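You operate a simulated robot arm through the tools that you are given. There is no shell and no other tool.

You run a simulated robot arm. Do the job below in one go: nothing can be reset, and whatever is moved stays where it is left.

JOB
Put both ties on the orange coil and clip on tag 25.
Fine: the ties lie in the ties drawer, shut it again; leave the other tag.

It is judged by the outcome, as a careful person would: the job done as asked, and still so three seconds after it is handed in. It fails if anything else is knocked over, pushed out of place, dropped, spilled or broken.

ROBOT AND FRAMES
A 6-joint arm with a two-finger parallel gripper on a trunk, on a base that moves. Base frame: it is fixed to the floor where the robot stands at the start and does not move with it; the origin is under the middle of the robot, x ahead of it, y to its left, z up; the surface under the hand at the start is at about z = 86. Lengths are in cm, angles in degrees, forces in N, time in s.
With the tool pointing down near the work surface it reaches from about 32 to 70 cm from the robot's upright axis, wherever it stands. Its first joint turns from -166.0 to 166.0 degrees. Places, roughly: blue slider [50, -60, 150]; green slider [50, -60, 120]; red slider [50, -60, 140]; ties drawer [60, 0, 100]; yellow slider [50, -60, 130]. Payload 4.1 kg.
The tool frame sits at the grasp point between the pads (the TCP): z along the fingers, y along the line on which they close. The tips reach 2.3 cm beyond it. The gripper opens to 9.4 cm. The fingers are 3.8 cm wide and 1 cm thick; the gripper's body (5.4 by 9.6 cm) begins 3.9 cm behind the TCP.
Orientation is that of the tool frame in the base frame, as a unit quaternion [w, x, y, z]. With the fingers straight down and closing along the base's y, the tool's x points along the base's -x, its y along +y and its z along -z.

CONTROLS
- The arm moves only by the tool arm_command. Its argument "rows" is a list of rows, each a list of 7 numbers: the finger opening in m, from 0 to 0.094, then the shift along the tool's x, y, z in m, then the turn, a rotation vector about the tool's x, y, z in degrees. In form: [[hand, dx, dy, dz, wx, wy, wz], ...]. A call has 1 to 20 rows; each row is the pose to reach, as a shift and turn from the pose commanded when the call began, along the tool's axes at that moment. Each row takes 0.2 s and may step no farther than 5 cm and 8.6 degrees from the row before; otherwise, or with a gripper value out of range, the whole call is refused. A pose out of reach is approached as far as the arm can. The call stops where the force on the tool passes 90 N (or 10 N more than at its start, if that is more) or the arm is blocked; 0.2 s more then pass. Each finger travels about 4.5 cm/s and halts on what it meets, pressing with about 27 N; the grip force reading is that of the motor and also rises with nothing between the fingers. The clock runs only during rows and for 0.2 s after the last one: add rows that repeat a pose to give the fingers time. It gives the time, the measured TCP pose, the force on the tool (base axes), the opening and the grip force at its end, in the units of the frame above (readings bear some noise), with the torque about the TCP (base axes, N m) and any sound that the robot's microphone picked up, and new pictures: "pictures" is both (left out), scene, wrist or none.
- Cameras (640 x 400 px; columns grow to the right, rows downward): "scene" is now at [1.31, 11.94, 156.02]; the picture's right is [-0.61, -0.80, 0.00], its down [-0.55, 0.42, -0.72] and it looks along [0.57, -0.44, -0.69] (base axes); focal length 282 px, centre (320, 200). "wrist" rides on the gripper at [8.6, 1.6, -7.5] in the tool frame; the picture's right is [-0.18, 0.98, 0.00], its down [-0.58, -0.11, -0.81] and it looks along [-0.79, -0.15, 0.59] (tool axes); focal length 243 px, centre (320, 200). There is no depth. A picture from a camera that has moved, and an enlarged one, comes with that camera's place and axes in the base frame and with its lens. The place of the scene camera against the robot may be out by one fixed shift of up to 1.2 cm in any direction.
- lift_body(by): slides the trunk up (or, below 0, down) by that many cm; the arm and the scene camera ride with it, the base frame stays. It gives what a move gives, with no picture.
- base_move(legs): drives the robot by 1 to 6 legs, each [ahead, turn to the left] in cm and degrees, along the robot's own axes; the way and the turn of a leg run together, so that a leg with both is an arc; at most 150 cm and 180 degrees a leg. The arm and the cameras ride along, it lands a little off, and it stops where it bumps. It gives what a move gives, and a new picture of the scene camera.
- head_to(pan, tilt): turns the head with the scene camera to pan (to the left, within 155 degrees either way) and tilt (down, from -29 to 69), counted from straight ahead of the robot. It gives what a move gives, and a new picture of the scene camera.
- inspect(camera, box): a new picture of the part [left, top, right, bottom] of that camera's present view, enlarged. It takes no simulated time.
- hand_in(): hands the job in; it is judged then, once.

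Places have to be worked out from the pictures, the camera data and where the tool is seen. Open the gripper and draw the arm clear of the work before you hand the job in, unless the task says otherwise.

The tools are called after "Request:" as name(argument=value, ...) on one line, values as JSON. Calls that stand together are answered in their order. arm_command: Moves the arm, as the interface text tells. Its arguments: {"type":"object","properties":{"rows":{"type":"array","items":{"type":"array","items":{"type":"number"}}},"pictures":{"type":"string","enum":["both","scene","wrist","none"]}},"required":["rows"]} The other tools are called the same way: lift_body (by) moves the trunk up or down; base_move (legs) drives the base; head_to (pan, tilt) turns the head that bears the scene camera; inspect (camera, box) takes an enlarged picture of a part of a camera's view; hand_in () hands the job in.

At the start:

```text
time: 0.0
eef_pos: [37.51, -21.17, 120.01]
orientation: [0.0, 0.0, 1.0, 0.0]
contact_force: [0.1, 0.1, -0.7]
ft_torque: [0.02, 0.0, -0.01]
gripper_width: 9.39
grasp_force: 0.1
trunk travel left (down, up): [-52.5, 6.5]
robot x, y, heading: [-0.09, 0.16, 0.1]
head pan, tilt (commanded): [-37.3, 43.9]
```

scene: 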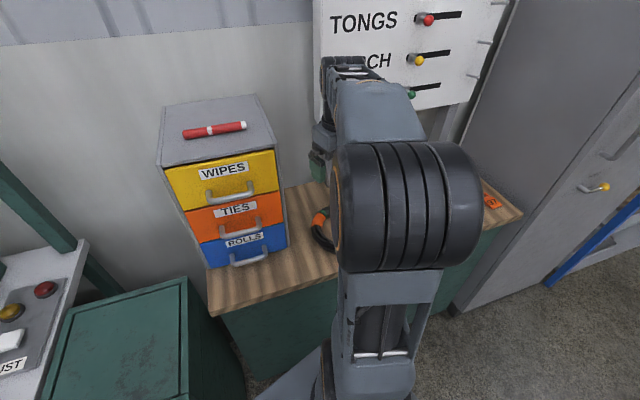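
wrist: 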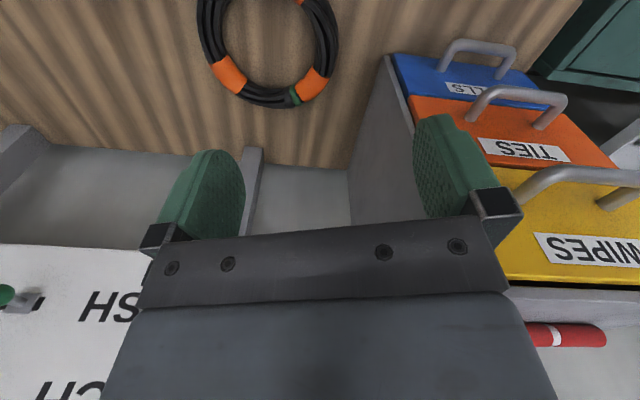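

I start by looking closely at both views to identify the coil, drawers, tags, and the slider board.

Request:
inspect(camera="scene", box=[140, 80, 360, 300])

Request:
inspect(camera="wrist", box=[160, 0, 400, 150])

Request:
inspect(camera="scene", box=[300, 0, 640, 220])

```text
1.82 times, centred on (250, 190) of scene
camera zoom: at [1.31, 11.94, 156.02], right [-0.61, -0.8, 0.0], down [-0.55, 0.42, -0.72], along [0.57, -0.44, -0.69], focal length 513 px, centre (447, 218)
```

zoom: 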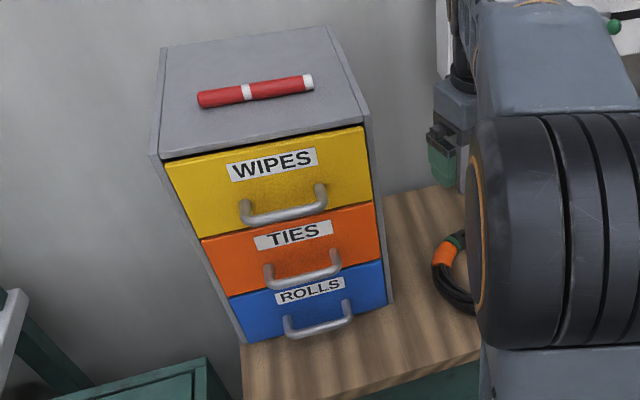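

```text
2.67 times, centred on (280, 75) of wrist
camera zoom: at [28.71, -19.46, 127.51], right [0.18, 0.98, 0.0], down [0.58, -0.11, 0.81], along [0.79, -0.15, -0.59], focal length 647 px, centre (427, 533)
```

zoom: 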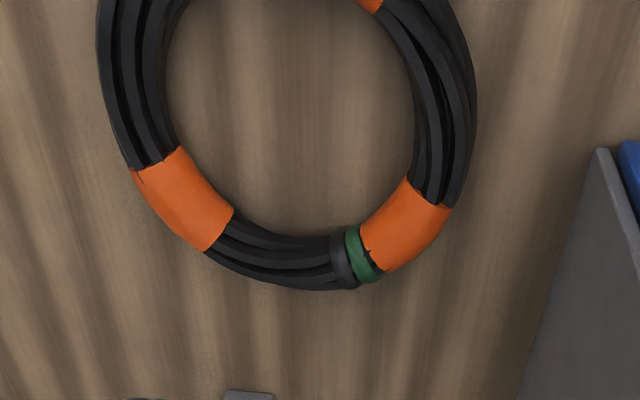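

```text
1.82 times, centred on (470, 110) of scene
camera zoom: at [1.31, 11.94, 156.02], right [-0.61, -0.8, 0.0], down [-0.55, 0.42, -0.72], along [0.57, -0.44, -0.69], focal length 513 px, centre (47, 364)
```

zoom: 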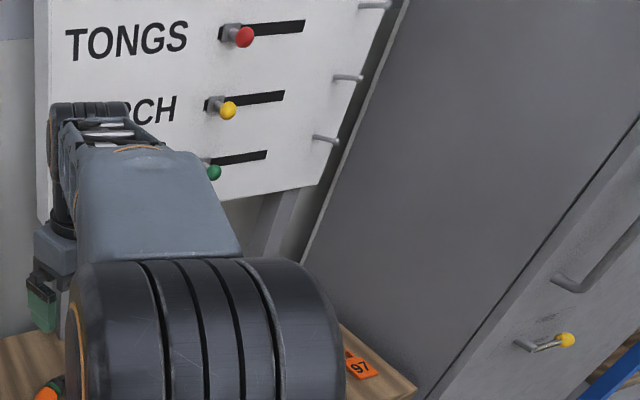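

The coil with orange bands is on the bench to the right of the drawers, and a tag 97 lies at the bench's right end. I look around with the head to find tag 25 and any other coils.

Request:
head_to(pan=0, tilt=40)

Request:
head_to(pan=-75, tilt=40)

Request:
head_to(pan=-35, tilt=10)

Request:
head_to(pan=60, tilt=40)

```text
time: 1.0
eef_pos: [37.43, -21.03, 119.98]
orientation: [0.0, 0.0, 1.0, 0.001]
contact_force: [-0.1, -0.7, -0.5]
ft_torque: [0.03, 0.01, 0.05]
gripper_width: 9.38
grasp_force: 0.0
trunk travel left (down, up): [-52.5, 6.5]
robot x, y, heading: [-0.05, 0.11, -0.0]
head pan, tilt (commanded): [0.0, 40.0]
camera scene: at [3.27, 16.92, 156.58], right [0.0, -1.0, 0.0], down [-0.64, 0.0, -0.77], along [0.77, 0.0, -0.64], focal length 282 px, centre (320, 200)
```

scene: 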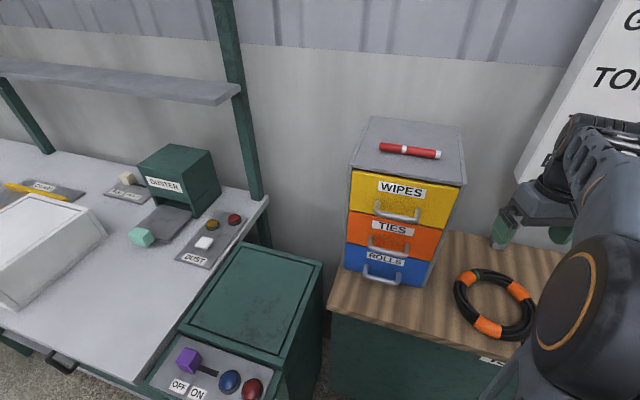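

```text
time: 2.5
eef_pos: [37.38, -20.98, 120.06]
orientation: [0.001, 0.001, 1.0, 0.0]
contact_force: [0.8, -0.2, 0.1]
ft_torque: [0.02, -0.02, -0.02]
gripper_width: 9.38
grasp_force: 0.1
trunk travel left (down, up): [-52.5, 6.5]
robot x, y, heading: [0.18, -0.35, -0.1]
head pan, tilt (commanded): [-75.0, 40.0]
camera scene: at [-3.03, 8.72, 156.58], right [-0.97, -0.26, 0.0], down [-0.17, 0.62, -0.77], along [0.2, -0.74, -0.64], focal length 282 px, centre (320, 200)
```

scene: 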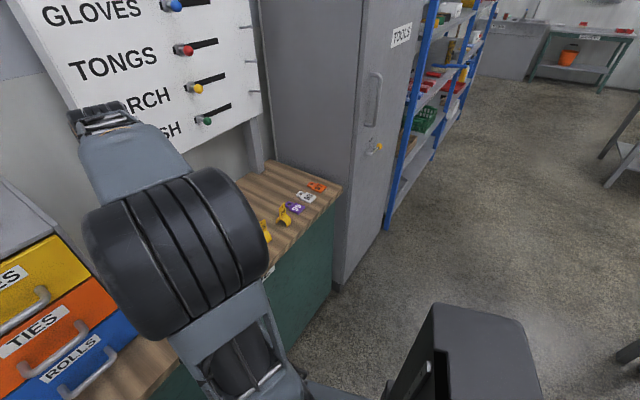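

```text
time: 3.6
eef_pos: [37.38, -21.15, 119.96]
orientation: [0.0, 0.0, 1.0, 0.001]
contact_force: [0.1, 0.2, -0.9]
ft_torque: [-0.03, 0.0, 0.0]
gripper_width: 9.4
grasp_force: 0.0
trunk travel left (down, up): [-52.5, 6.5]
robot x, y, heading: [-0.21, -0.01, -0.1]
head pan, tilt (commanded): [-35.0, 10.0]
camera scene: at [2.38, 11.59, 161.35], right [-0.57, -0.82, 0.0], down [-0.14, 0.1, -0.98], along [0.81, -0.57, -0.17], focal length 282 px, centre (320, 200)
```

scene: 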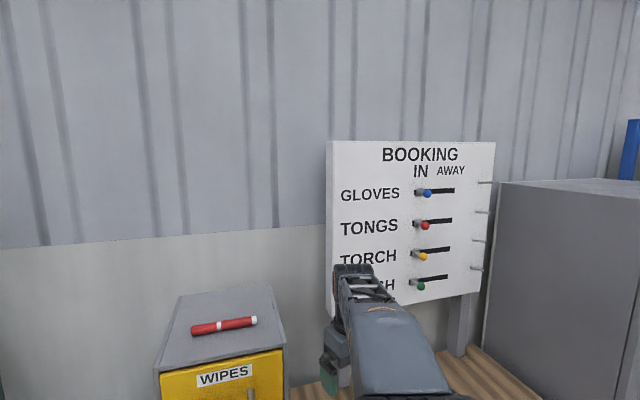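

```text
time: 5.3
eef_pos: [37.4, -21.15, 119.92]
orientation: [0.0, -0.001, 1.0, 0.0]
contact_force: [-0.2, -0.1, 0.5]
ft_torque: [0.0, -0.02, 0.01]
gripper_width: 9.38
grasp_force: 0.1
trunk travel left (down, up): [-52.5, 6.5]
robot x, y, heading: [-0.08, -0.19, -0.1]
head pan, tilt (commanded): [60.0, 40.0]
camera scene: at [-0.98, 24.29, 156.59], right [0.87, -0.5, 0.0], down [-0.32, -0.56, -0.77], along [0.38, 0.66, -0.64], focal length 282 px, centre (320, 200)
```

scene: 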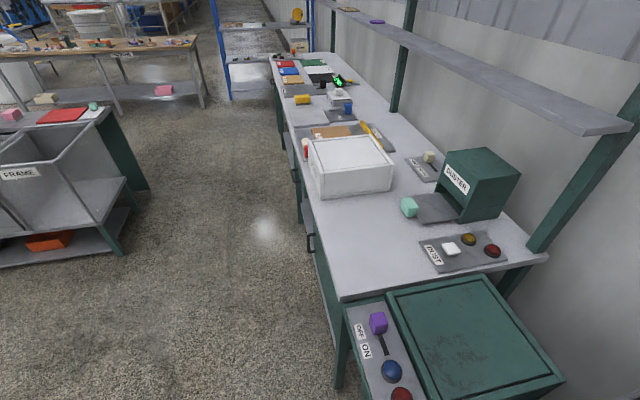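

The sliders are a booking board and not part of the job. At the right end of the bench there are some tags and small yellow items; I look closer at them.

Request:
head_to(pan=-70, tilt=45)

Request:
inspect(camera="scene", box=[180, 80, 380, 260])

```text
time: 7.4
eef_pos: [37.47, -21.12, 119.98]
orientation: [0.0, 0.0, 1.0, 0.001]
contact_force: [-0.3, -0.5, -0.2]
ft_torque: [0.04, 0.04, -0.03]
gripper_width: 9.41
grasp_force: 0.0
trunk travel left (down, up): [-52.5, 6.5]
robot x, y, heading: [-0.07, -0.17, 0.2]
head pan, tilt (commanded): [-70.0, 45.0]
camera scene: at [-2.45, 9.29, 155.86], right [-0.94, -0.34, 0.0], down [-0.24, 0.66, -0.71], along [0.24, -0.66, -0.71], focal length 282 px, centre (320, 200)
```

scene: 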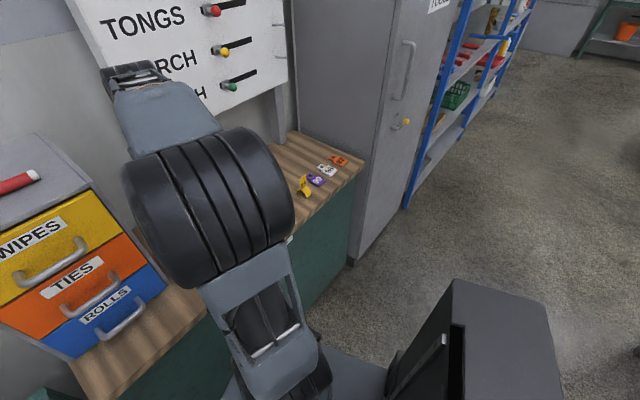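

```text
2.22 times, centred on (280, 170) of scene
camera zoom: at [-2.45, 9.29, 155.86], right [-0.94, -0.34, 0.0], down [-0.24, 0.66, -0.71], along [0.24, -0.66, -0.71], focal length 627 px, centre (409, 267)
```

zoom: 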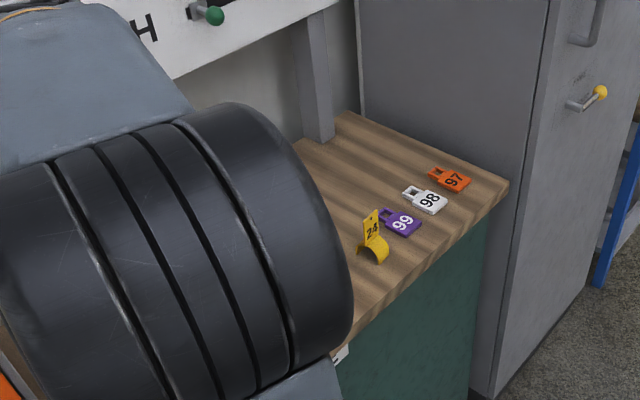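

Tag 24 stands on a C-clip; a second yellow one (probably tag 25) is hidden behind the arm. I move the arm to the left and up, so that the scene camera can see the bench, and the wrist sees the drawers.

Request:
arm_command(rows=[[0.094, 0, 0.03, -0.02, 0, 0, 0], [0.094, 0, 0.07, -0.03, 0, 0, 0], [0.094, 0, 0.11, -0.04, 0, 0, 0], [0.094, 0, 0.15, -0.05, 0, 0, 0], [0.094, 0, 0.19, -0.05, 0, 0, 0], [0.094, 0, 0.23, -0.05, 0, 0, 0], [0.094, 0, 0.27, -0.05, 0, 0, 0], [0.094, 0, 0.27, -0.05, 0, 0, 0]])

Request:
inspect(camera="scene", box=[180, 80, 380, 260])

```text
time: 9.2
eef_pos: [37.31, 5.97, 125.13]
orientation: [0.0, 0.0, 1.0, 0.0]
contact_force: [1.2, -0.2, -0.6]
ft_torque: [0.03, 0.01, -0.01]
gripper_width: 9.42
grasp_force: 0.0
trunk travel left (down, up): [-52.5, 6.5]
robot x, y, heading: [-0.13, -0.04, -0.0]
head pan, tilt (commanded): [-70.0, 45.0]
camera scene: at [-2.45, 9.3, 155.86], right [-0.94, -0.34, 0.0], down [-0.24, 0.66, -0.71], along [0.24, -0.66, -0.71], focal length 282 px, centre (320, 200)
camera wrist: at [28.58, 7.6, 132.74], right [0.18, 0.98, 0.0], down [0.58, -0.11, 0.81], along [0.79, -0.15, -0.59], focal length 243 px, centre (320, 200)
```

scene: 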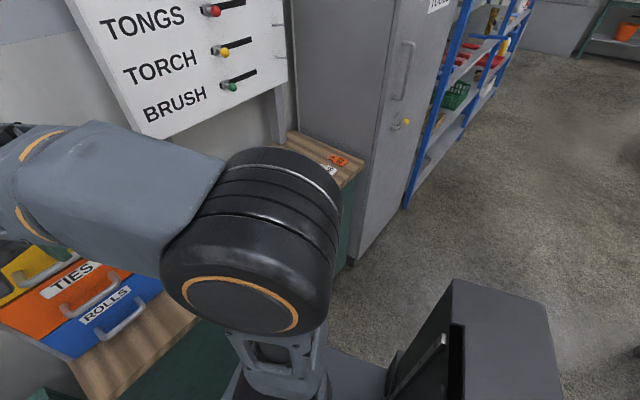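
wrist: 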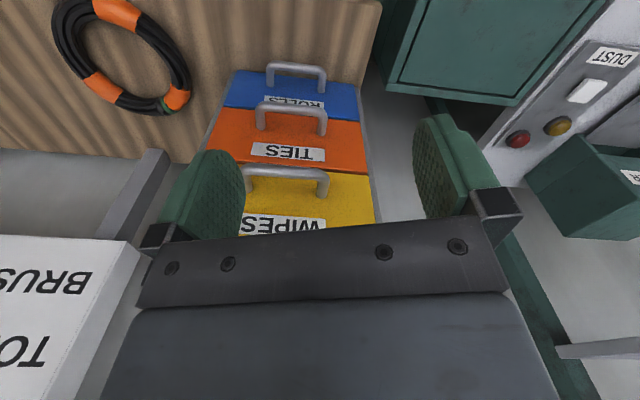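

```text
2.22 times, centred on (280, 170) of scene
camera zoom: at [-2.45, 9.3, 155.86], right [-0.94, -0.34, 0.0], down [-0.24, 0.66, -0.71], along [0.24, -0.66, -0.71], focal length 627 px, centre (409, 267)
```

zoom: 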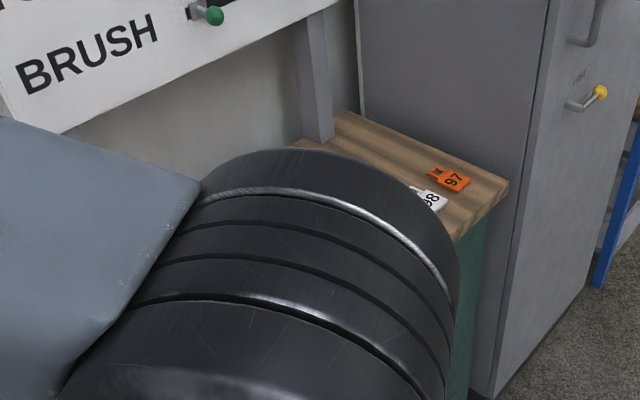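

The wrist camera is the better eye here. I tilt the hand by 40° so that the wrist camera looks almost straight down, and move it above the middle of the bench to see coil and tags.

Request:
arm_command(rows=[[0.094, 0.005, -0.04, 0.0, 0, 4, 0], [0.094, 0.01, -0.08, 0.0, 0, 8, 0], [0.094, 0.015, -0.12, 0.0, 0, 12, 0], [0.094, 0.02, -0.16, 0.0, 0, 16, 0], [0.094, 0.025, -0.2, 0.0, 0, 20, 0], [0.094, 0.03, -0.24, 0.0, 0, 24, 0], [0.094, 0.035, -0.28, 0.0, 0, 28, 0], [0.094, 0.04, -0.32, 0.0, 0, 32, 0], [0.094, 0.045, -0.36, 0.0, 0, 36, 0], [0.094, 0.05, -0.4, 0.0, 0, 40, 0], [0.094, 0.05, -0.42, 0.0, 0, 40, 0]])

```text
time: 11.6
eef_pos: [31.78, -35.84, 124.01]
orientation: [-0.342, 0.0, 0.94, 0.0]
contact_force: [0.3, 0.7, -0.1]
ft_torque: [-0.02, 0.01, 0.0]
gripper_width: 9.36
grasp_force: 0.0
out of reach, approached as far as the arm can: row 10, 11
trunk travel left (down, up): [-52.5, 6.5]
robot x, y, heading: [0.08, 0.04, -0.1]
head pan, tilt (commanded): [-70.0, 45.0]
camera scene: at [-2.44, 9.25, 155.86], right [-0.94, -0.34, 0.0], down [-0.24, 0.66, -0.71], along [0.24, -0.66, -0.71], focal length 282 px, centre (320, 200)
camera wrist: at [29.78, -34.24, 135.31], right [0.14, 0.98, -0.12], down [0.96, -0.11, 0.25], along [0.23, -0.15, -0.96], focal length 243 px, centre (320, 200)
```

scene: 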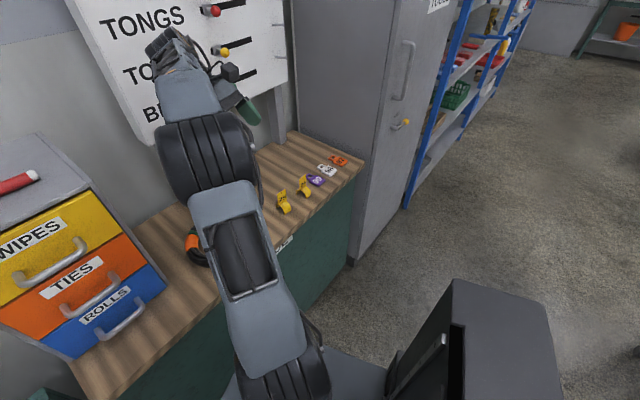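
wrist: 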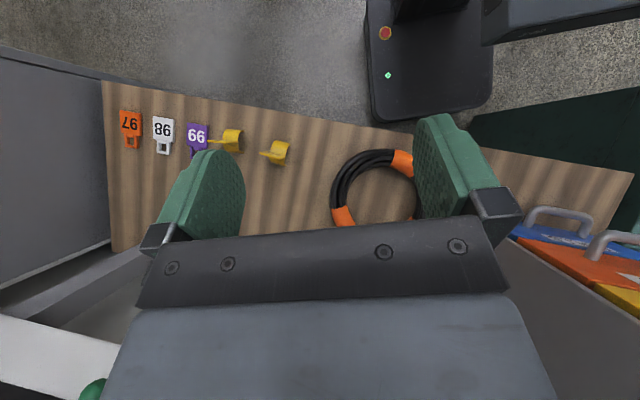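

The wrist now sees the tags and the coil. I enlarge both views of the two yellow tags.

Request:
inspect(camera="scene", box=[250, 140, 370, 230])

Request:
inspect(camera="wrist", box=[100, 90, 300, 200])

Request:
inspect(camera="wrist", box=[310, 120, 450, 230])

```text
4.44 times, centred on (310, 185) of scene
camera zoom: at [-2.44, 9.25, 155.86], right [-0.94, -0.34, 0.0], down [-0.24, 0.66, -0.71], along [0.24, -0.66, -0.71], focal length 1255 px, centre (364, 267)
```

zoom: 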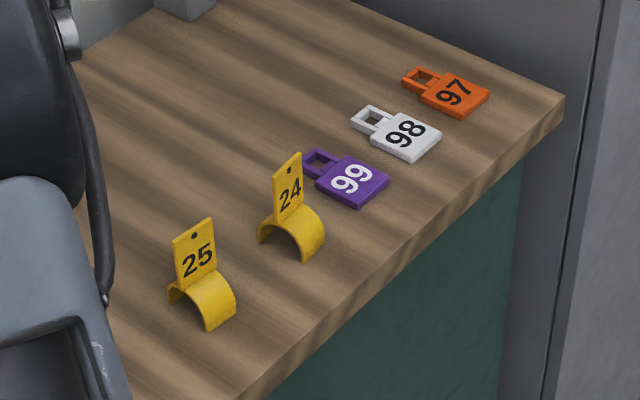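

```text
3.20 times, centred on (200, 145) of wrist
camera zoom: at [29.78, -34.24, 135.31], right [0.14, 0.98, -0.12], down [0.96, -0.11, 0.25], along [0.23, -0.15, -0.96], focal length 776 px, centre (704, 376)
```

zoom: 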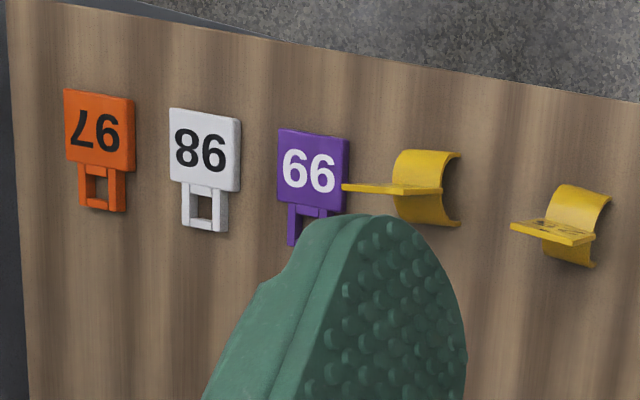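

```text
3.64 times, centred on (380, 175) of wrist
camera zoom: at [29.78, -34.24, 135.31], right [0.14, 0.98, -0.12], down [0.96, -0.11, 0.25], along [0.23, -0.15, -0.96], focal length 882 px, centre (102, 291)
```

zoom: 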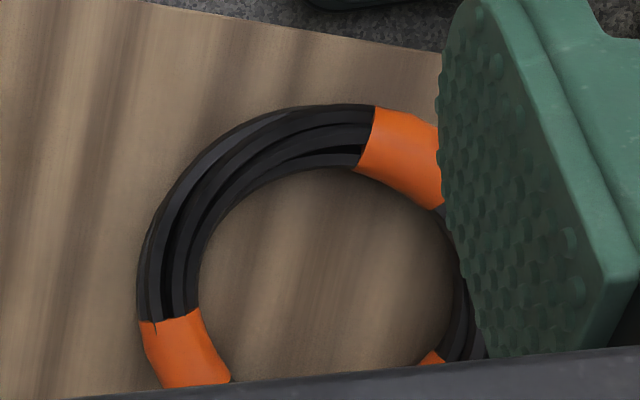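

Tag 25 is the one nearer to the coil, tag 24 stands next to tag 99. I shift the hand so that the coil falls between the fingers in the wrist view, to measure it.

Request:
arm_command(rows=[[0.094, -0.01, 0.03, 0.0, 0, -7, 0], [0.094, -0.02, 0.06, 0.0, 0, -14, 0], [0.094, -0.03, 0.1, 0.001, 0, -20, 0], [0.094, -0.03, 0.1, 0.001, 0, -20, 0]], pictures="wrist")

Request:
inspect(camera="wrist", box=[220, 70, 420, 200])

Request:
inspect(camera="wrist", box=[20, 60, 220, 190])

```text
time: 12.6
eef_pos: [34.15, -25.82, 121.8]
orientation: [-0.172, 0.0, 0.985, 0.0]
contact_force: [0.6, 0.3, 0.0]
ft_torque: [0.0, -0.01, 0.0]
gripper_width: 9.38
grasp_force: 0.0
trunk travel left (down, up): [-52.5, 6.5]
robot x, y, heading: [0.18, -0.23, -0.2]
head pan, tilt (commanded): [-70.0, 45.0]
camera wrist: at [28.42, -24.13, 131.86], right [0.17, 0.98, -0.06], down [0.82, -0.11, 0.56], along [0.54, -0.15, -0.83], focal length 243 px, centre (320, 200)
```

wrist: 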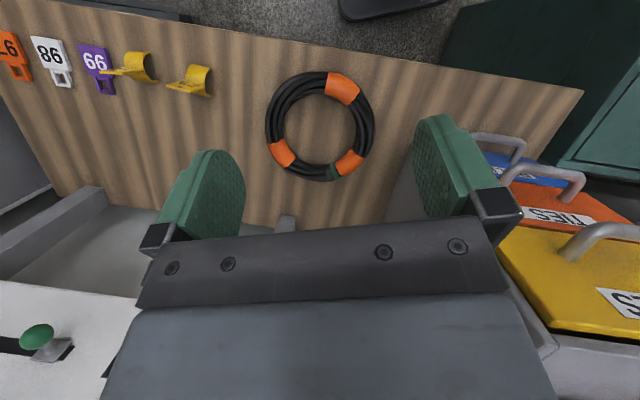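

```text
3.08 times, centred on (320, 135) of wrist
camera zoom: at [28.42, -24.13, 131.86], right [0.17, 0.98, -0.06], down [0.82, -0.11, 0.56], along [0.54, -0.15, -0.83], focal length 746 px, centre (320, 400)
```

zoom: 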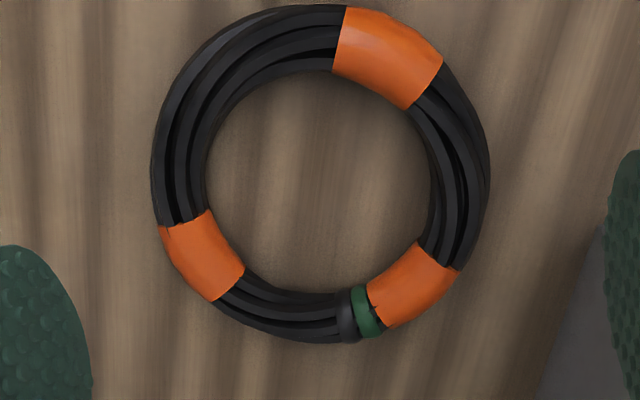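

```text
3.08 times, centred on (120, 125) of wrist
camera zoom: at [28.42, -24.13, 131.86], right [0.17, 0.98, -0.06], down [0.82, -0.11, 0.56], along [0.54, -0.15, -0.83], focal length 746 px, centre (935, 431)
```

zoom: 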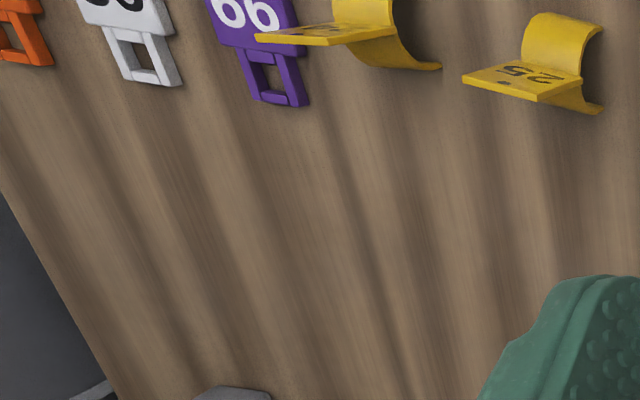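

Measured: coil centre about (42.2, -29.4), centre-line radius about 8.5, tube about 3 cm thick; tag 25's arch about (30.7, -48.5), its plate running along (0.42, 0.91), top at z≈93.5. I straighten the hand and bring it above tag 25.

Request:
arm_command(rows=[[0.094, 0.001, -0.035, 0.01, 0, -4, 0], [0.094, 0.003, -0.075, 0.025, 0, -8, 0], [0.094, 0.004, -0.115, 0.04, 0, -12, 0], [0.094, 0.005, -0.155, 0.055, 0, -16, 0], [0.094, 0.006, -0.185, 0.07, 0, -20, 0], [0.094, 0.006, -0.192, 0.0767, 0, -20, 0]], pictures="wrist")

Request:
arm_command(rows=[[0.07, 0, 0, 0, 0, 0, -8], [0.06, 0, 0, 0, 0, 0, -16], [0.05, 0, 0, 0, 0, 0, -24], [0.05, 0, 0, 0, 0, 0, -32], [0.05, 0, 0, 0, 0, 0, -40], [0.05, 0, 0, 0, 0, 0, -48], [0.05, 0, 0, 0, 0, 0, -56], [0.05, 0, 0, 0, 0, 0, -64], [0.05, 0, 0, 0, 0, 0, -65]], pictures="both")

```text
time: 14.0
eef_pos: [30.68, -45.17, 115.05]
orientation: [0.001, 0.0, 1.0, 0.001]
contact_force: [0.6, 0.2, 0.4]
ft_torque: [0.02, -0.01, -0.02]
gripper_width: 9.38
grasp_force: 0.0
trunk travel left (down, up): [-52.5, 6.5]
robot x, y, heading: [0.04, 0.13, -0.1]
head pan, tilt (commanded): [-70.0, 45.0]
camera wrist: at [21.92, -43.48, 122.45], right [0.18, 0.98, 0.0], down [0.58, -0.11, 0.81], along [0.79, -0.15, -0.59], focal length 243 px, centre (320, 200)
```

wrist: 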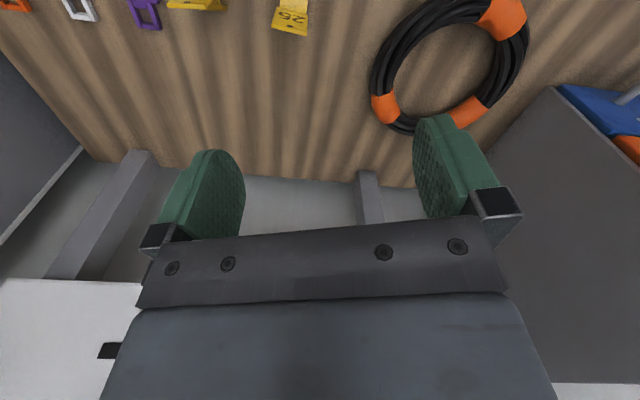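

```text
time: 16.0
eef_pos: [30.79, -45.18, 115.06]
orientation: [0.0, -0.538, 0.843, 0.001]
contact_force: [-0.7, -0.3, 1.3]
ft_torque: [0.02, -0.01, 0.03]
gripper_width: 4.99
grasp_force: 0.1
trunk travel left (down, up): [-52.5, 6.5]
robot x, y, heading: [-0.38, -0.07, -0.2]
head pan, tilt (commanded): [-70.0, 45.0]
camera scene: at [-2.45, 9.27, 155.86], right [-0.94, -0.34, 0.0], down [-0.24, 0.66, -0.71], along [0.24, -0.66, -0.71], focal length 282 px, centre (320, 200)
camera wrist: at [25.55, -52.3, 122.51], right [-0.81, 0.58, 0.0], down [0.34, 0.48, 0.81], along [0.47, 0.66, -0.59], focal length 243 px, centre (320, 200)
```

scene: 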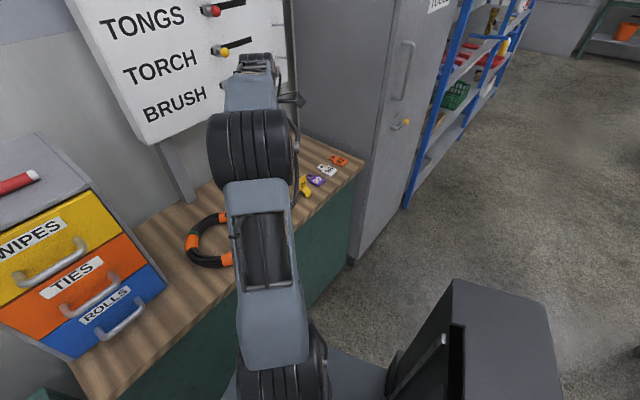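
wrist: 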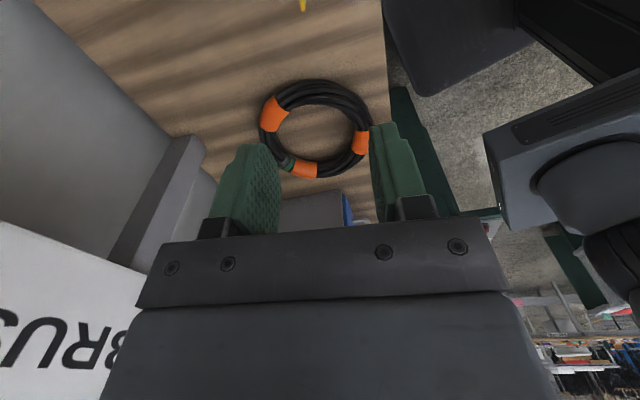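

The hand is turned by 65° so that its closing line is across tag 25's plate. I go down to z≈100 above the tag and check the alignment.

Request:
arm_command(rows=[[0.05, 0.01, -0.004, 0.03, 0, 0, 0], [0.05, 0.02, -0.009, 0.07, 0, 0, 0], [0.05, 0.03, -0.0136, 0.11, 0, 0, 0], [0.05, 0.0304, -0.0136, 0.15, 0, 0, 0], [0.05, 0.0304, -0.0136, 0.15, 0, 0, 0]], pictures="both")

Request:
inspect(camera="wrist", box=[200, 60, 440, 230])

Request:
inspect(camera="scene", box=[220, 110, 360, 230])

```text
time: 17.2
eef_pos: [30.55, -48.51, 99.64]
orientation: [0.0, -0.537, 0.843, -0.001]
contact_force: [-0.4, 0.0, -0.4]
ft_torque: [0.02, 0.01, -0.01]
gripper_width: 5.01
grasp_force: 0.1
trunk travel left (down, up): [-52.5, 6.5]
robot x, y, heading: [-0.22, 0.09, 0.1]
head pan, tilt (commanded): [-70.0, 45.0]
camera scene: at [-2.44, 9.27, 155.86], right [-0.94, -0.34, 0.0], down [-0.24, 0.66, -0.71], along [0.24, -0.66, -0.71], focal length 282 px, centre (320, 200)
camera wrist: at [25.42, -55.65, 107.15], right [-0.81, 0.58, 0.0], down [0.34, 0.48, 0.81], along [0.47, 0.66, -0.59], focal length 243 px, centre (320, 200)
```

scene: 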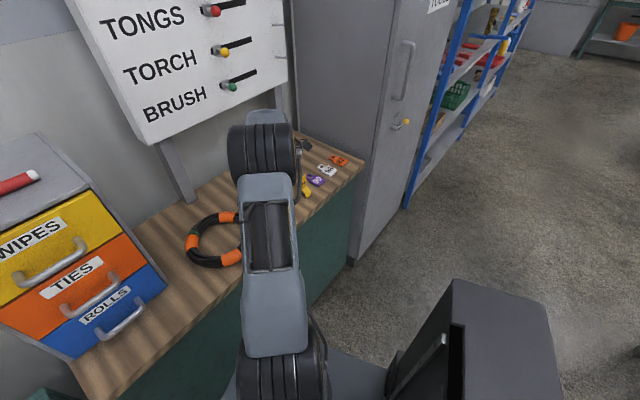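
wrist: 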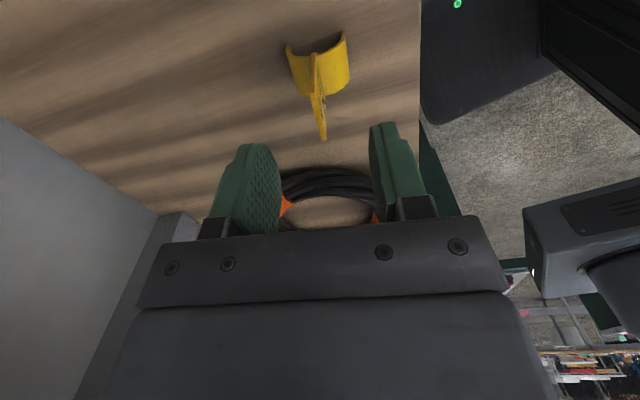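

```text
2.35 times, centred on (320, 145) of wrist
camera zoom: at [25.42, -55.65, 107.15], right [-0.81, 0.58, 0.0], down [0.34, 0.48, 0.81], along [0.47, 0.66, -0.59], focal length 571 px, centre (320, 329)
```

zoom: 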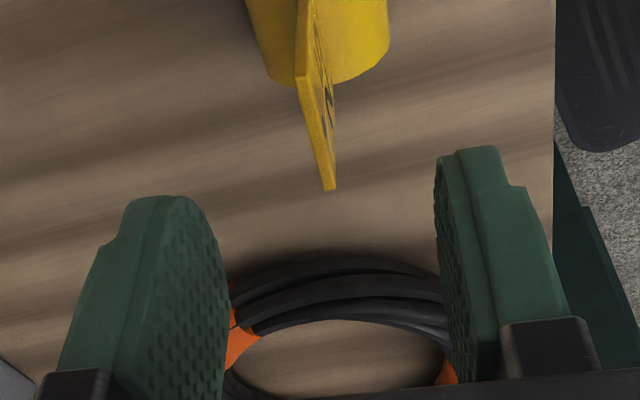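

```text
3.33 times, centred on (290, 170) of scene
camera zoom: at [-2.44, 9.27, 155.86], right [-0.94, -0.34, 0.0], down [-0.24, 0.66, -0.71], along [0.24, -0.66, -0.71], focal length 941 px, centre (420, 300)
```

zoom: 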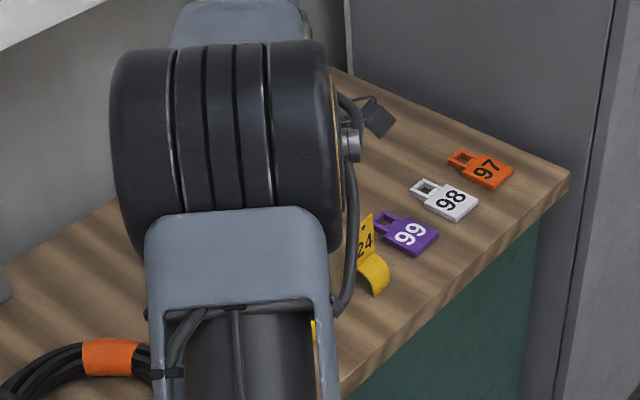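

The plate stands edge-on between the fingers; it is about 0.8 cm ahead of and 0.3 cm beside the TCP. I centre on it, go down so that the tips are just above the arch, and look before closing.

Request:
arm_command(rows=[[0.05, -0.004, -0.0014, 0.0, 0, 0, 0], [0.05, -0.008, -0.0027, 0.02, 0, 0, 0], [0.05, -0.008, -0.0027, 0.05, 0, 0, 0], [0.05, -0.008, -0.0027, 0.075, 0, 0, 0], [0.05, -0.008, -0.0027, 0.084, 0, 0, 0], [0.05, -0.008, -0.0027, 0.084, 0, 0, 0]], pictures="wrist")

Request:
inspect(camera="wrist", box=[200, 60, 440, 230])

```text
time: 18.6
eef_pos: [31.16, -47.9, 91.6]
orientation: [0.001, -0.537, 0.844, 0.001]
contact_force: [-0.6, 0.5, 0.1]
ft_torque: [0.01, -0.01, 0.03]
gripper_width: 5.0
grasp_force: 0.0
trunk travel left (down, up): [-52.5, 6.5]
robot x, y, heading: [-0.37, 0.24, 0.2]
head pan, tilt (commanded): [-70.0, 45.0]
camera wrist: at [25.9, -55.06, 99.07], right [-0.81, 0.58, 0.0], down [0.34, 0.48, 0.81], along [0.47, 0.66, -0.59], focal length 243 px, centre (320, 200)
```

wrist: 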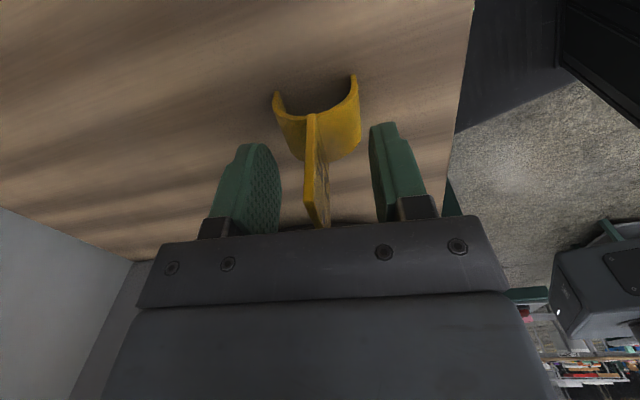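

```text
2.35 times, centred on (320, 145) of wrist
camera zoom: at [25.9, -55.06, 99.07], right [-0.81, 0.58, 0.0], down [0.34, 0.48, 0.81], along [0.47, 0.66, -0.59], focal length 571 px, centre (320, 329)
```

zoom: 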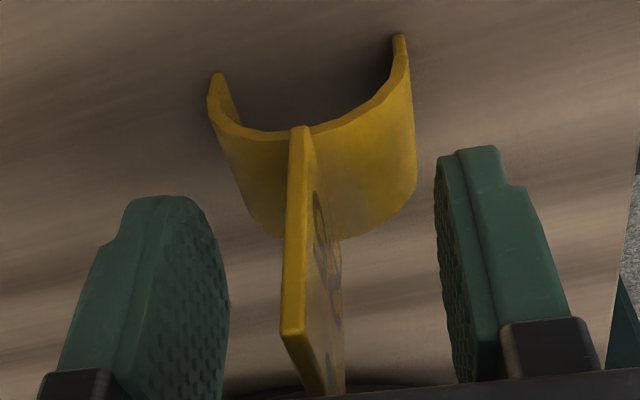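

The plate is centred between the fingers, tips about 0.5 cm above the arch's crown. I lower by 2 mm and close on the plate.

Request:
arm_command(rows=[[0.05, 0, 0, 0.002, 0, 0, 0], [0.02, 0, 0, 0.002, 0, 0, 0], [0.0, 0, 0, 0.002, 0, 0, 0], [0.0, 0, 0, 0.002, 0, 0, 0], [0.0, 0, 0, 0.002, 0, 0, 0], [0.0, 0, 0, 0.002, 0, 0, 0]], pictures="wrist")

```text
time: 20.0
eef_pos: [31.12, -47.94, 91.29]
orientation: [0.0, -0.537, 0.843, 0.0]
contact_force: [-0.8, 0.6, 0.3]
ft_torque: [-0.01, 0.0, 0.01]
gripper_width: 4.45
grasp_force: 26.6
trunk travel left (down, up): [-52.5, 6.5]
robot x, y, heading: [0.12, 0.19, -0.1]
head pan, tilt (commanded): [-70.0, 45.0]
camera wrist: at [25.98, -55.05, 98.86], right [-0.81, 0.58, 0.0], down [0.34, 0.48, 0.81], along [0.47, 0.66, -0.59], focal length 243 px, centre (320, 200)
```

wrist: 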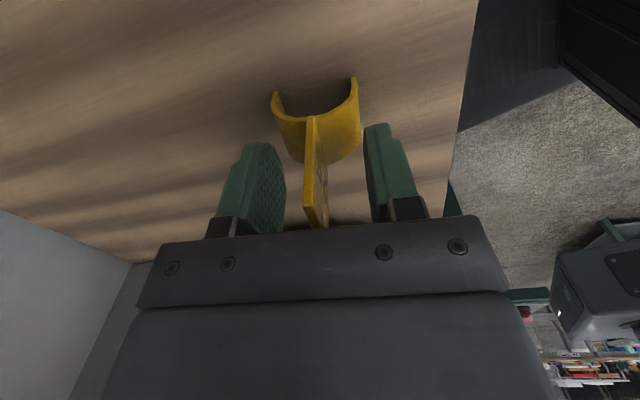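

The fingers stopped at 4.45 cm with full grip force, well before the plate. I look closely to see what they touch.

Request:
inspect(camera="wrist", box=[200, 60, 440, 230])

Request:
inspect(camera="scene", box=[230, 120, 350, 220])

```text
2.35 times, centred on (320, 145) of wrist
camera zoom: at [25.98, -55.05, 98.86], right [-0.81, 0.58, 0.0], down [0.34, 0.48, 0.81], along [0.47, 0.66, -0.59], focal length 571 px, centre (320, 329)
```

zoom: 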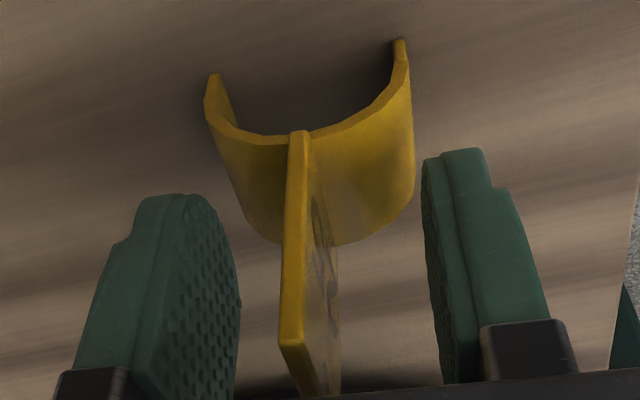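

```text
4.00 times, centred on (290, 170) of scene
camera zoom: at [-2.45, 9.27, 155.86], right [-0.94, -0.34, 0.0], down [-0.24, 0.66, -0.71], along [0.24, -0.66, -0.71], focal length 1129 px, centre (440, 320)
```

zoom: 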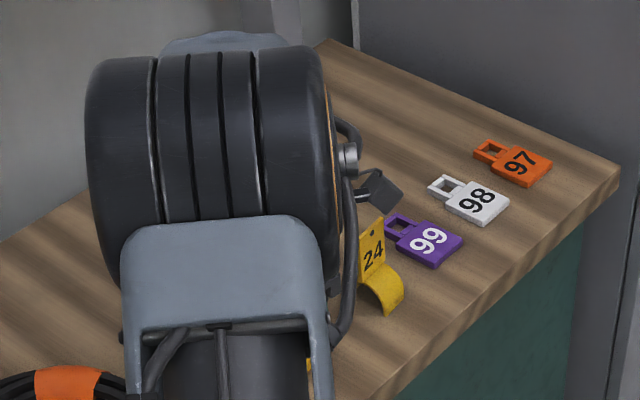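

The fingers seem stopped by the arch's flanks (4.45 cm is just the arch's width), so the tips sit a bit lower than judged. I reopen, rise 0.7 cm and close again on the plate itself.

Request:
arm_command(rows=[[0.05, 0, 0, 0.0, 0, 0, 0], [0.05, 0, 0, 0.0, 0, 0, 0], [0.05, 0, 0, -0.007, 0, 0, 0], [0.05, 0, 0, -0.007, 0, 0, 0], [0.03, 0, 0, -0.007, 0, 0, 0], [0.0, 0, 0, -0.007, 0, 0, 0], [0.0, 0, 0, -0.007, 0, 0, 0], [0.0, 0, 0, -0.007, 0, 0, 0]], pictures="wrist")

Request:
inspect(camera="wrist", box=[200, 60, 440, 230])

```text
time: 21.8
eef_pos: [31.14, -48.01, 92.1]
orientation: [0.0, -0.537, 0.844, 0.0]
contact_force: [0.3, -1.1, 1.5]
ft_torque: [-0.04, -0.02, 0.0]
gripper_width: 0.31
grasp_force: 26.9
trunk travel left (down, up): [-52.5, 6.5]
robot x, y, heading: [0.02, 0.07, 0.1]
head pan, tilt (commanded): [-70.0, 45.0]
camera wrist: at [25.99, -55.03, 99.52], right [-0.81, 0.58, 0.0], down [0.34, 0.48, 0.81], along [0.47, 0.66, -0.59], focal length 243 px, centre (320, 200)
```

wrist: 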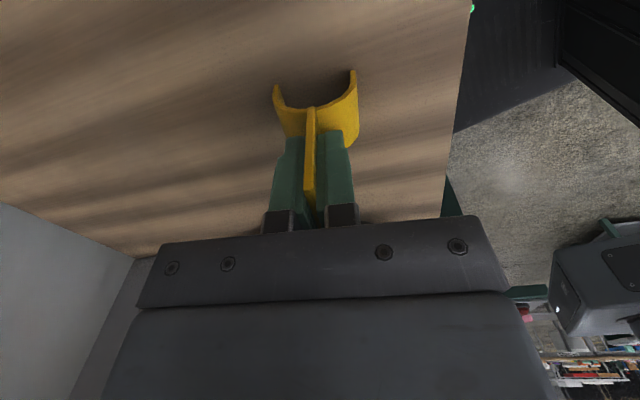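

```text
2.35 times, centred on (320, 145) of wrist
camera zoom: at [25.99, -55.03, 99.52], right [-0.81, 0.58, 0.0], down [0.34, 0.48, 0.81], along [0.47, 0.66, -0.59], focal length 571 px, centre (320, 329)
```

zoom: 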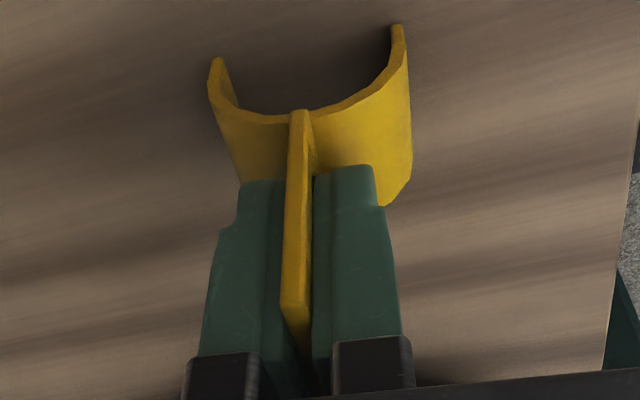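

Tag 25 is gripped (0.31 cm). I lift it straight up and check that it comes along upright.

Request:
arm_command(rows=[[0.0, 0, 0, -0.01, 0, 0, 0], [0.0, 0, 0, -0.04, 0, 0, 0], [0.0, 0, 0, -0.08, 0, 0, 0], [0.0, 0, 0, -0.12, 0, 0, 0], [0.0, 0, 0, -0.15, 0, 0, 0], [0.0, 0, 0, -0.15, 0, 0, 0]], pictures="both")

```text
time: 23.2
eef_pos: [31.14, -47.93, 106.98]
orientation: [0.0, -0.538, 0.843, 0.001]
contact_force: [0.2, 0.4, -0.6]
ft_torque: [0.0, 0.02, 0.02]
gripper_width: 0.29
grasp_force: 26.8
trunk travel left (down, up): [-52.5, 6.5]
robot x, y, heading: [0.28, -0.32, 0.0]
head pan, tilt (commanded): [-70.0, 45.0]
camera scene: at [-2.45, 9.28, 155.86], right [-0.94, -0.34, 0.0], down [-0.24, 0.66, -0.71], along [0.24, -0.66, -0.71], focal length 282 px, centre (320, 200)
camera wrist: at [26.0, -55.04, 114.53], right [-0.81, 0.58, 0.0], down [0.34, 0.48, 0.81], along [0.47, 0.66, -0.59], focal length 243 px, centre (320, 200)
```

scene: 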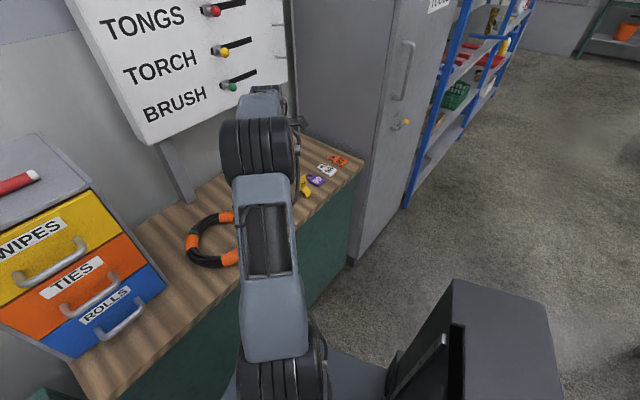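
wrist: 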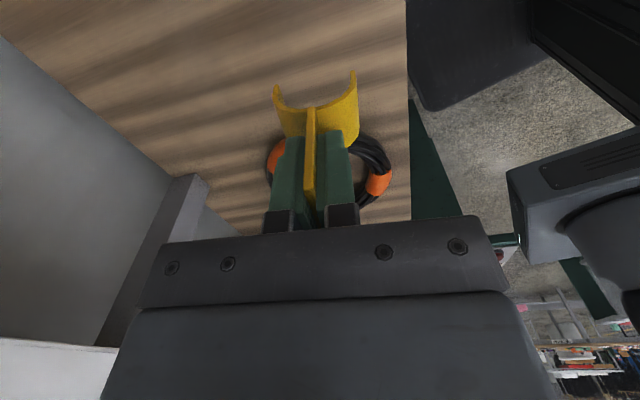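

The tag hangs upright. I carry it over the near side of the coil (33.7, -29.4) and turn it by 25° so that the arch lies along the tube.

Request:
arm_command(rows=[[0.0, -0.036, 0.011, 0, 0, 0, -5], [0.0, -0.072, 0.022, 0, 0, 0, -10], [0.0, -0.108, 0.033, 0, 0, 0, -15], [0.0, -0.144, 0.044, 0, 0, 0, -20], [0.0, -0.179, 0.055, 0, 0, 0, -25], [0.0, -0.179, 0.055, 0.02, 0, 0, -25], [0.0, -0.179, 0.055, 0.04, 0, 0, -25], [0.0, -0.179, 0.055, 0.04, 0, 0, -25]], pictures="both")

Request:
inspect(camera="wrist", box=[180, 20, 460, 230])

Request:
inspect(camera="scene", box=[170, 180, 310, 290])

```text
time: 25.0
eef_pos: [33.91, -29.27, 102.97]
orientation: [0.0, 0.708, -0.707, 0.0]
contact_force: [-0.4, -0.5, -0.2]
ft_torque: [0.0, 0.01, 0.01]
gripper_width: 0.3
grasp_force: 26.5
trunk travel left (down, up): [-52.5, 6.5]
robot x, y, heading: [-0.06, 0.38, -0.1]
head pan, tilt (commanded): [-70.0, 45.0]
camera scene: at [-2.45, 9.29, 155.86], right [-0.94, -0.34, 0.0], down [-0.24, 0.66, -0.71], along [0.24, -0.66, -0.71], focal length 282 px, centre (320, 200)
camera wrist: at [32.24, -37.89, 110.51], right [-0.98, 0.18, 0.0], down [0.11, 0.58, 0.81], along [0.15, 0.79, -0.59], focal length 243 px, centre (320, 200)
```

scene: 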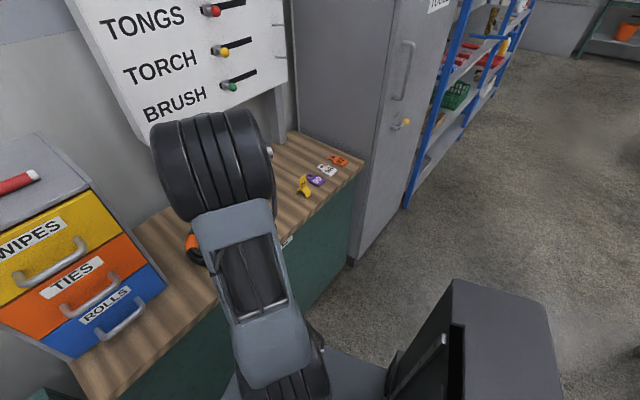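
wrist: 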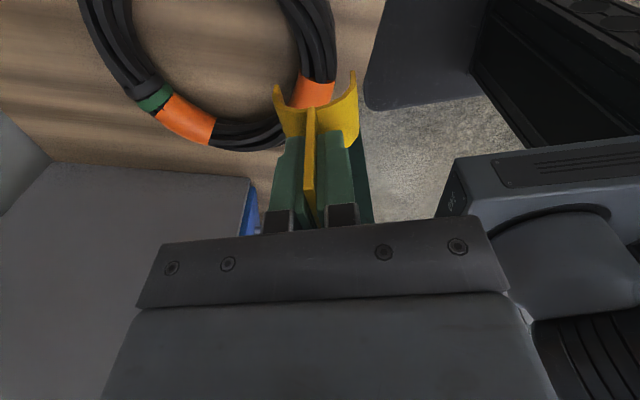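

```text
1.90 times, centred on (320, 125) of wrist
camera zoom: at [32.24, -37.89, 110.51], right [-0.98, 0.18, 0.0], down [0.11, 0.58, 0.81], along [0.15, 0.79, -0.59], focal length 462 px, centre (320, 343)
```

zoom: 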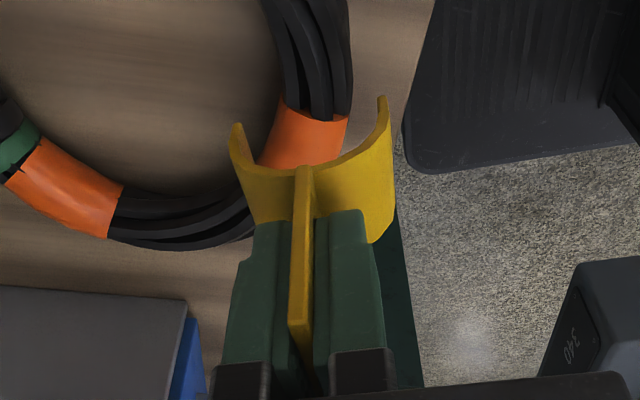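

```text
3.64 times, centred on (240, 235) of scene
camera zoom: at [-2.45, 9.29, 155.86], right [-0.94, -0.34, 0.0], down [-0.24, 0.66, -0.71], along [0.24, -0.66, -0.71], focal length 1027 px, centre (611, 73)
```

zoom: 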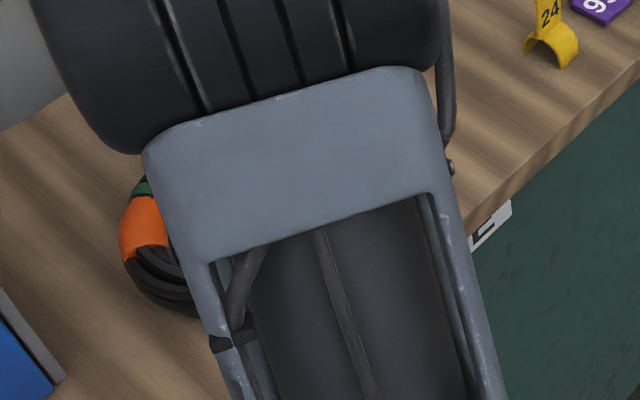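

The tube's near side is at about x=34.1 and the orange band ends at y≈-26.9, so I shift slightly away from the band, to (34.1, -30.0), and lower to just above the tube.

Request:
arm_command(rows=[[0.0, 0.0075, -0.002, 0, 0, 0, -4], [0.0, 0.0075, -0.002, 0.03, 0, 0, -4], [0.0, 0.0075, -0.002, 0.06, 0, 0, -4], [0.0, 0.0075, -0.002, 0.073, 0, 0, -4], [0.0, 0.0075, -0.002, 0.073, 0, 0, -4]], pictures="wrist")

Request:
inspect(camera="wrist", box=[200, 30, 440, 210])

```text
time: 26.2
eef_pos: [33.86, -29.99, 95.58]
orientation: [0.0, 0.731, -0.682, 0.0]
contact_force: [0.4, -0.4, 0.3]
ft_torque: [0.01, 0.04, -0.02]
gripper_width: 0.32
grasp_force: 27.4
trunk travel left (down, up): [-52.5, 6.5]
robot x, y, heading: [0.37, -0.22, -0.2]
head pan, tilt (commanded): [-70.0, 45.0]
camera wrist: at [32.82, -38.62, 103.13], right [-0.99, 0.12, 0.0], down [0.07, 0.59, 0.81], along [0.09, 0.8, -0.59], focal length 243 px, centre (320, 200)
```

wrist: 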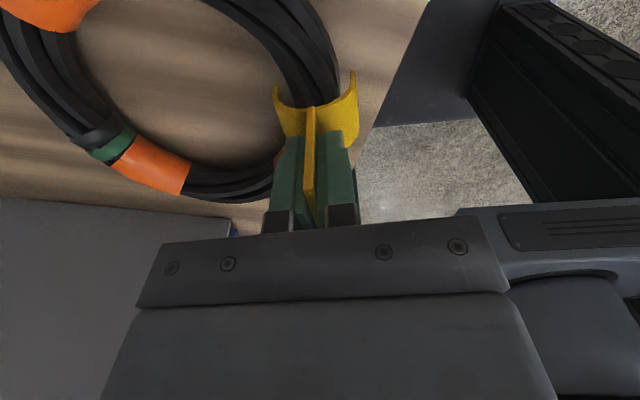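

```text
2.22 times, centred on (320, 120) of wrist
camera zoom: at [32.82, -38.62, 103.13], right [-0.99, 0.12, 0.0], down [0.07, 0.59, 0.81], along [0.09, 0.8, -0.59], focal length 539 px, centre (320, 378)
```

zoom: 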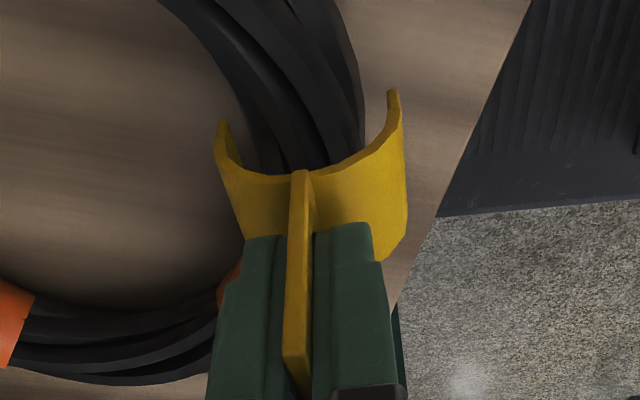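

The arch straddles the tube well (tube centre at about x=34.05). I press it down slowly, step by step, watching the force.

Request:
arm_command(rows=[[0.0, 0, -0.0015, 0.005, 0, 0, 0], [0.0, 0, -0.0015, 0.01, 0, 0, 0], [0.0, 0, -0.0015, 0.015, 0, 0, 0], [0.0, 0, -0.0015, 0.02, 0, 0, 0], [0.0, 0, -0.0015, 0.024, 0, 0, 0]], pictures="wrist")

```text
time: 27.4
eef_pos: [34.19, -29.9, 93.29]
orientation: [0.001, 0.731, -0.682, -0.001]
contact_force: [2.1, -0.3, 0.8]
ft_torque: [0.0, -0.12, -0.06]
gripper_width: 0.34
grasp_force: 27.4
trunk travel left (down, up): [-52.5, 6.5]
robot x, y, heading: [0.25, -0.11, -0.1]
head pan, tilt (commanded): [-70.0, 45.0]
camera wrist: at [33.1, -38.66, 100.82], right [-0.99, 0.12, 0.0], down [0.07, 0.59, 0.81], along [0.09, 0.8, -0.59], focal length 243 px, centre (320, 200)
```

wrist: 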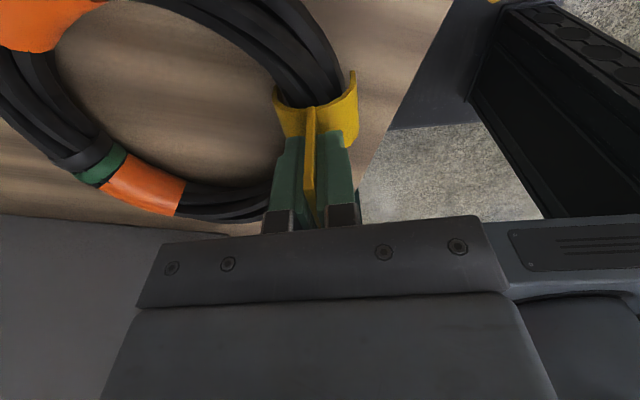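

Only a slight sideways force so far; I take a close look.

Request:
inspect(camera="wrist", box=[200, 30, 440, 210])

```text
2.22 times, centred on (320, 120) of wrist
camera zoom: at [33.1, -38.66, 100.82], right [-0.99, 0.12, 0.0], down [0.07, 0.59, 0.81], along [0.09, 0.8, -0.59], focal length 539 px, centre (320, 378)
```

zoom: 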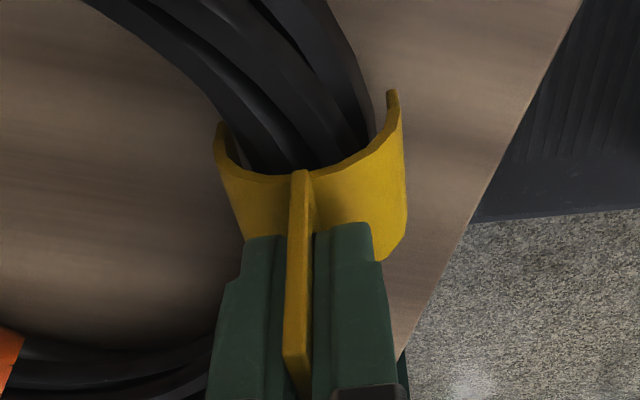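

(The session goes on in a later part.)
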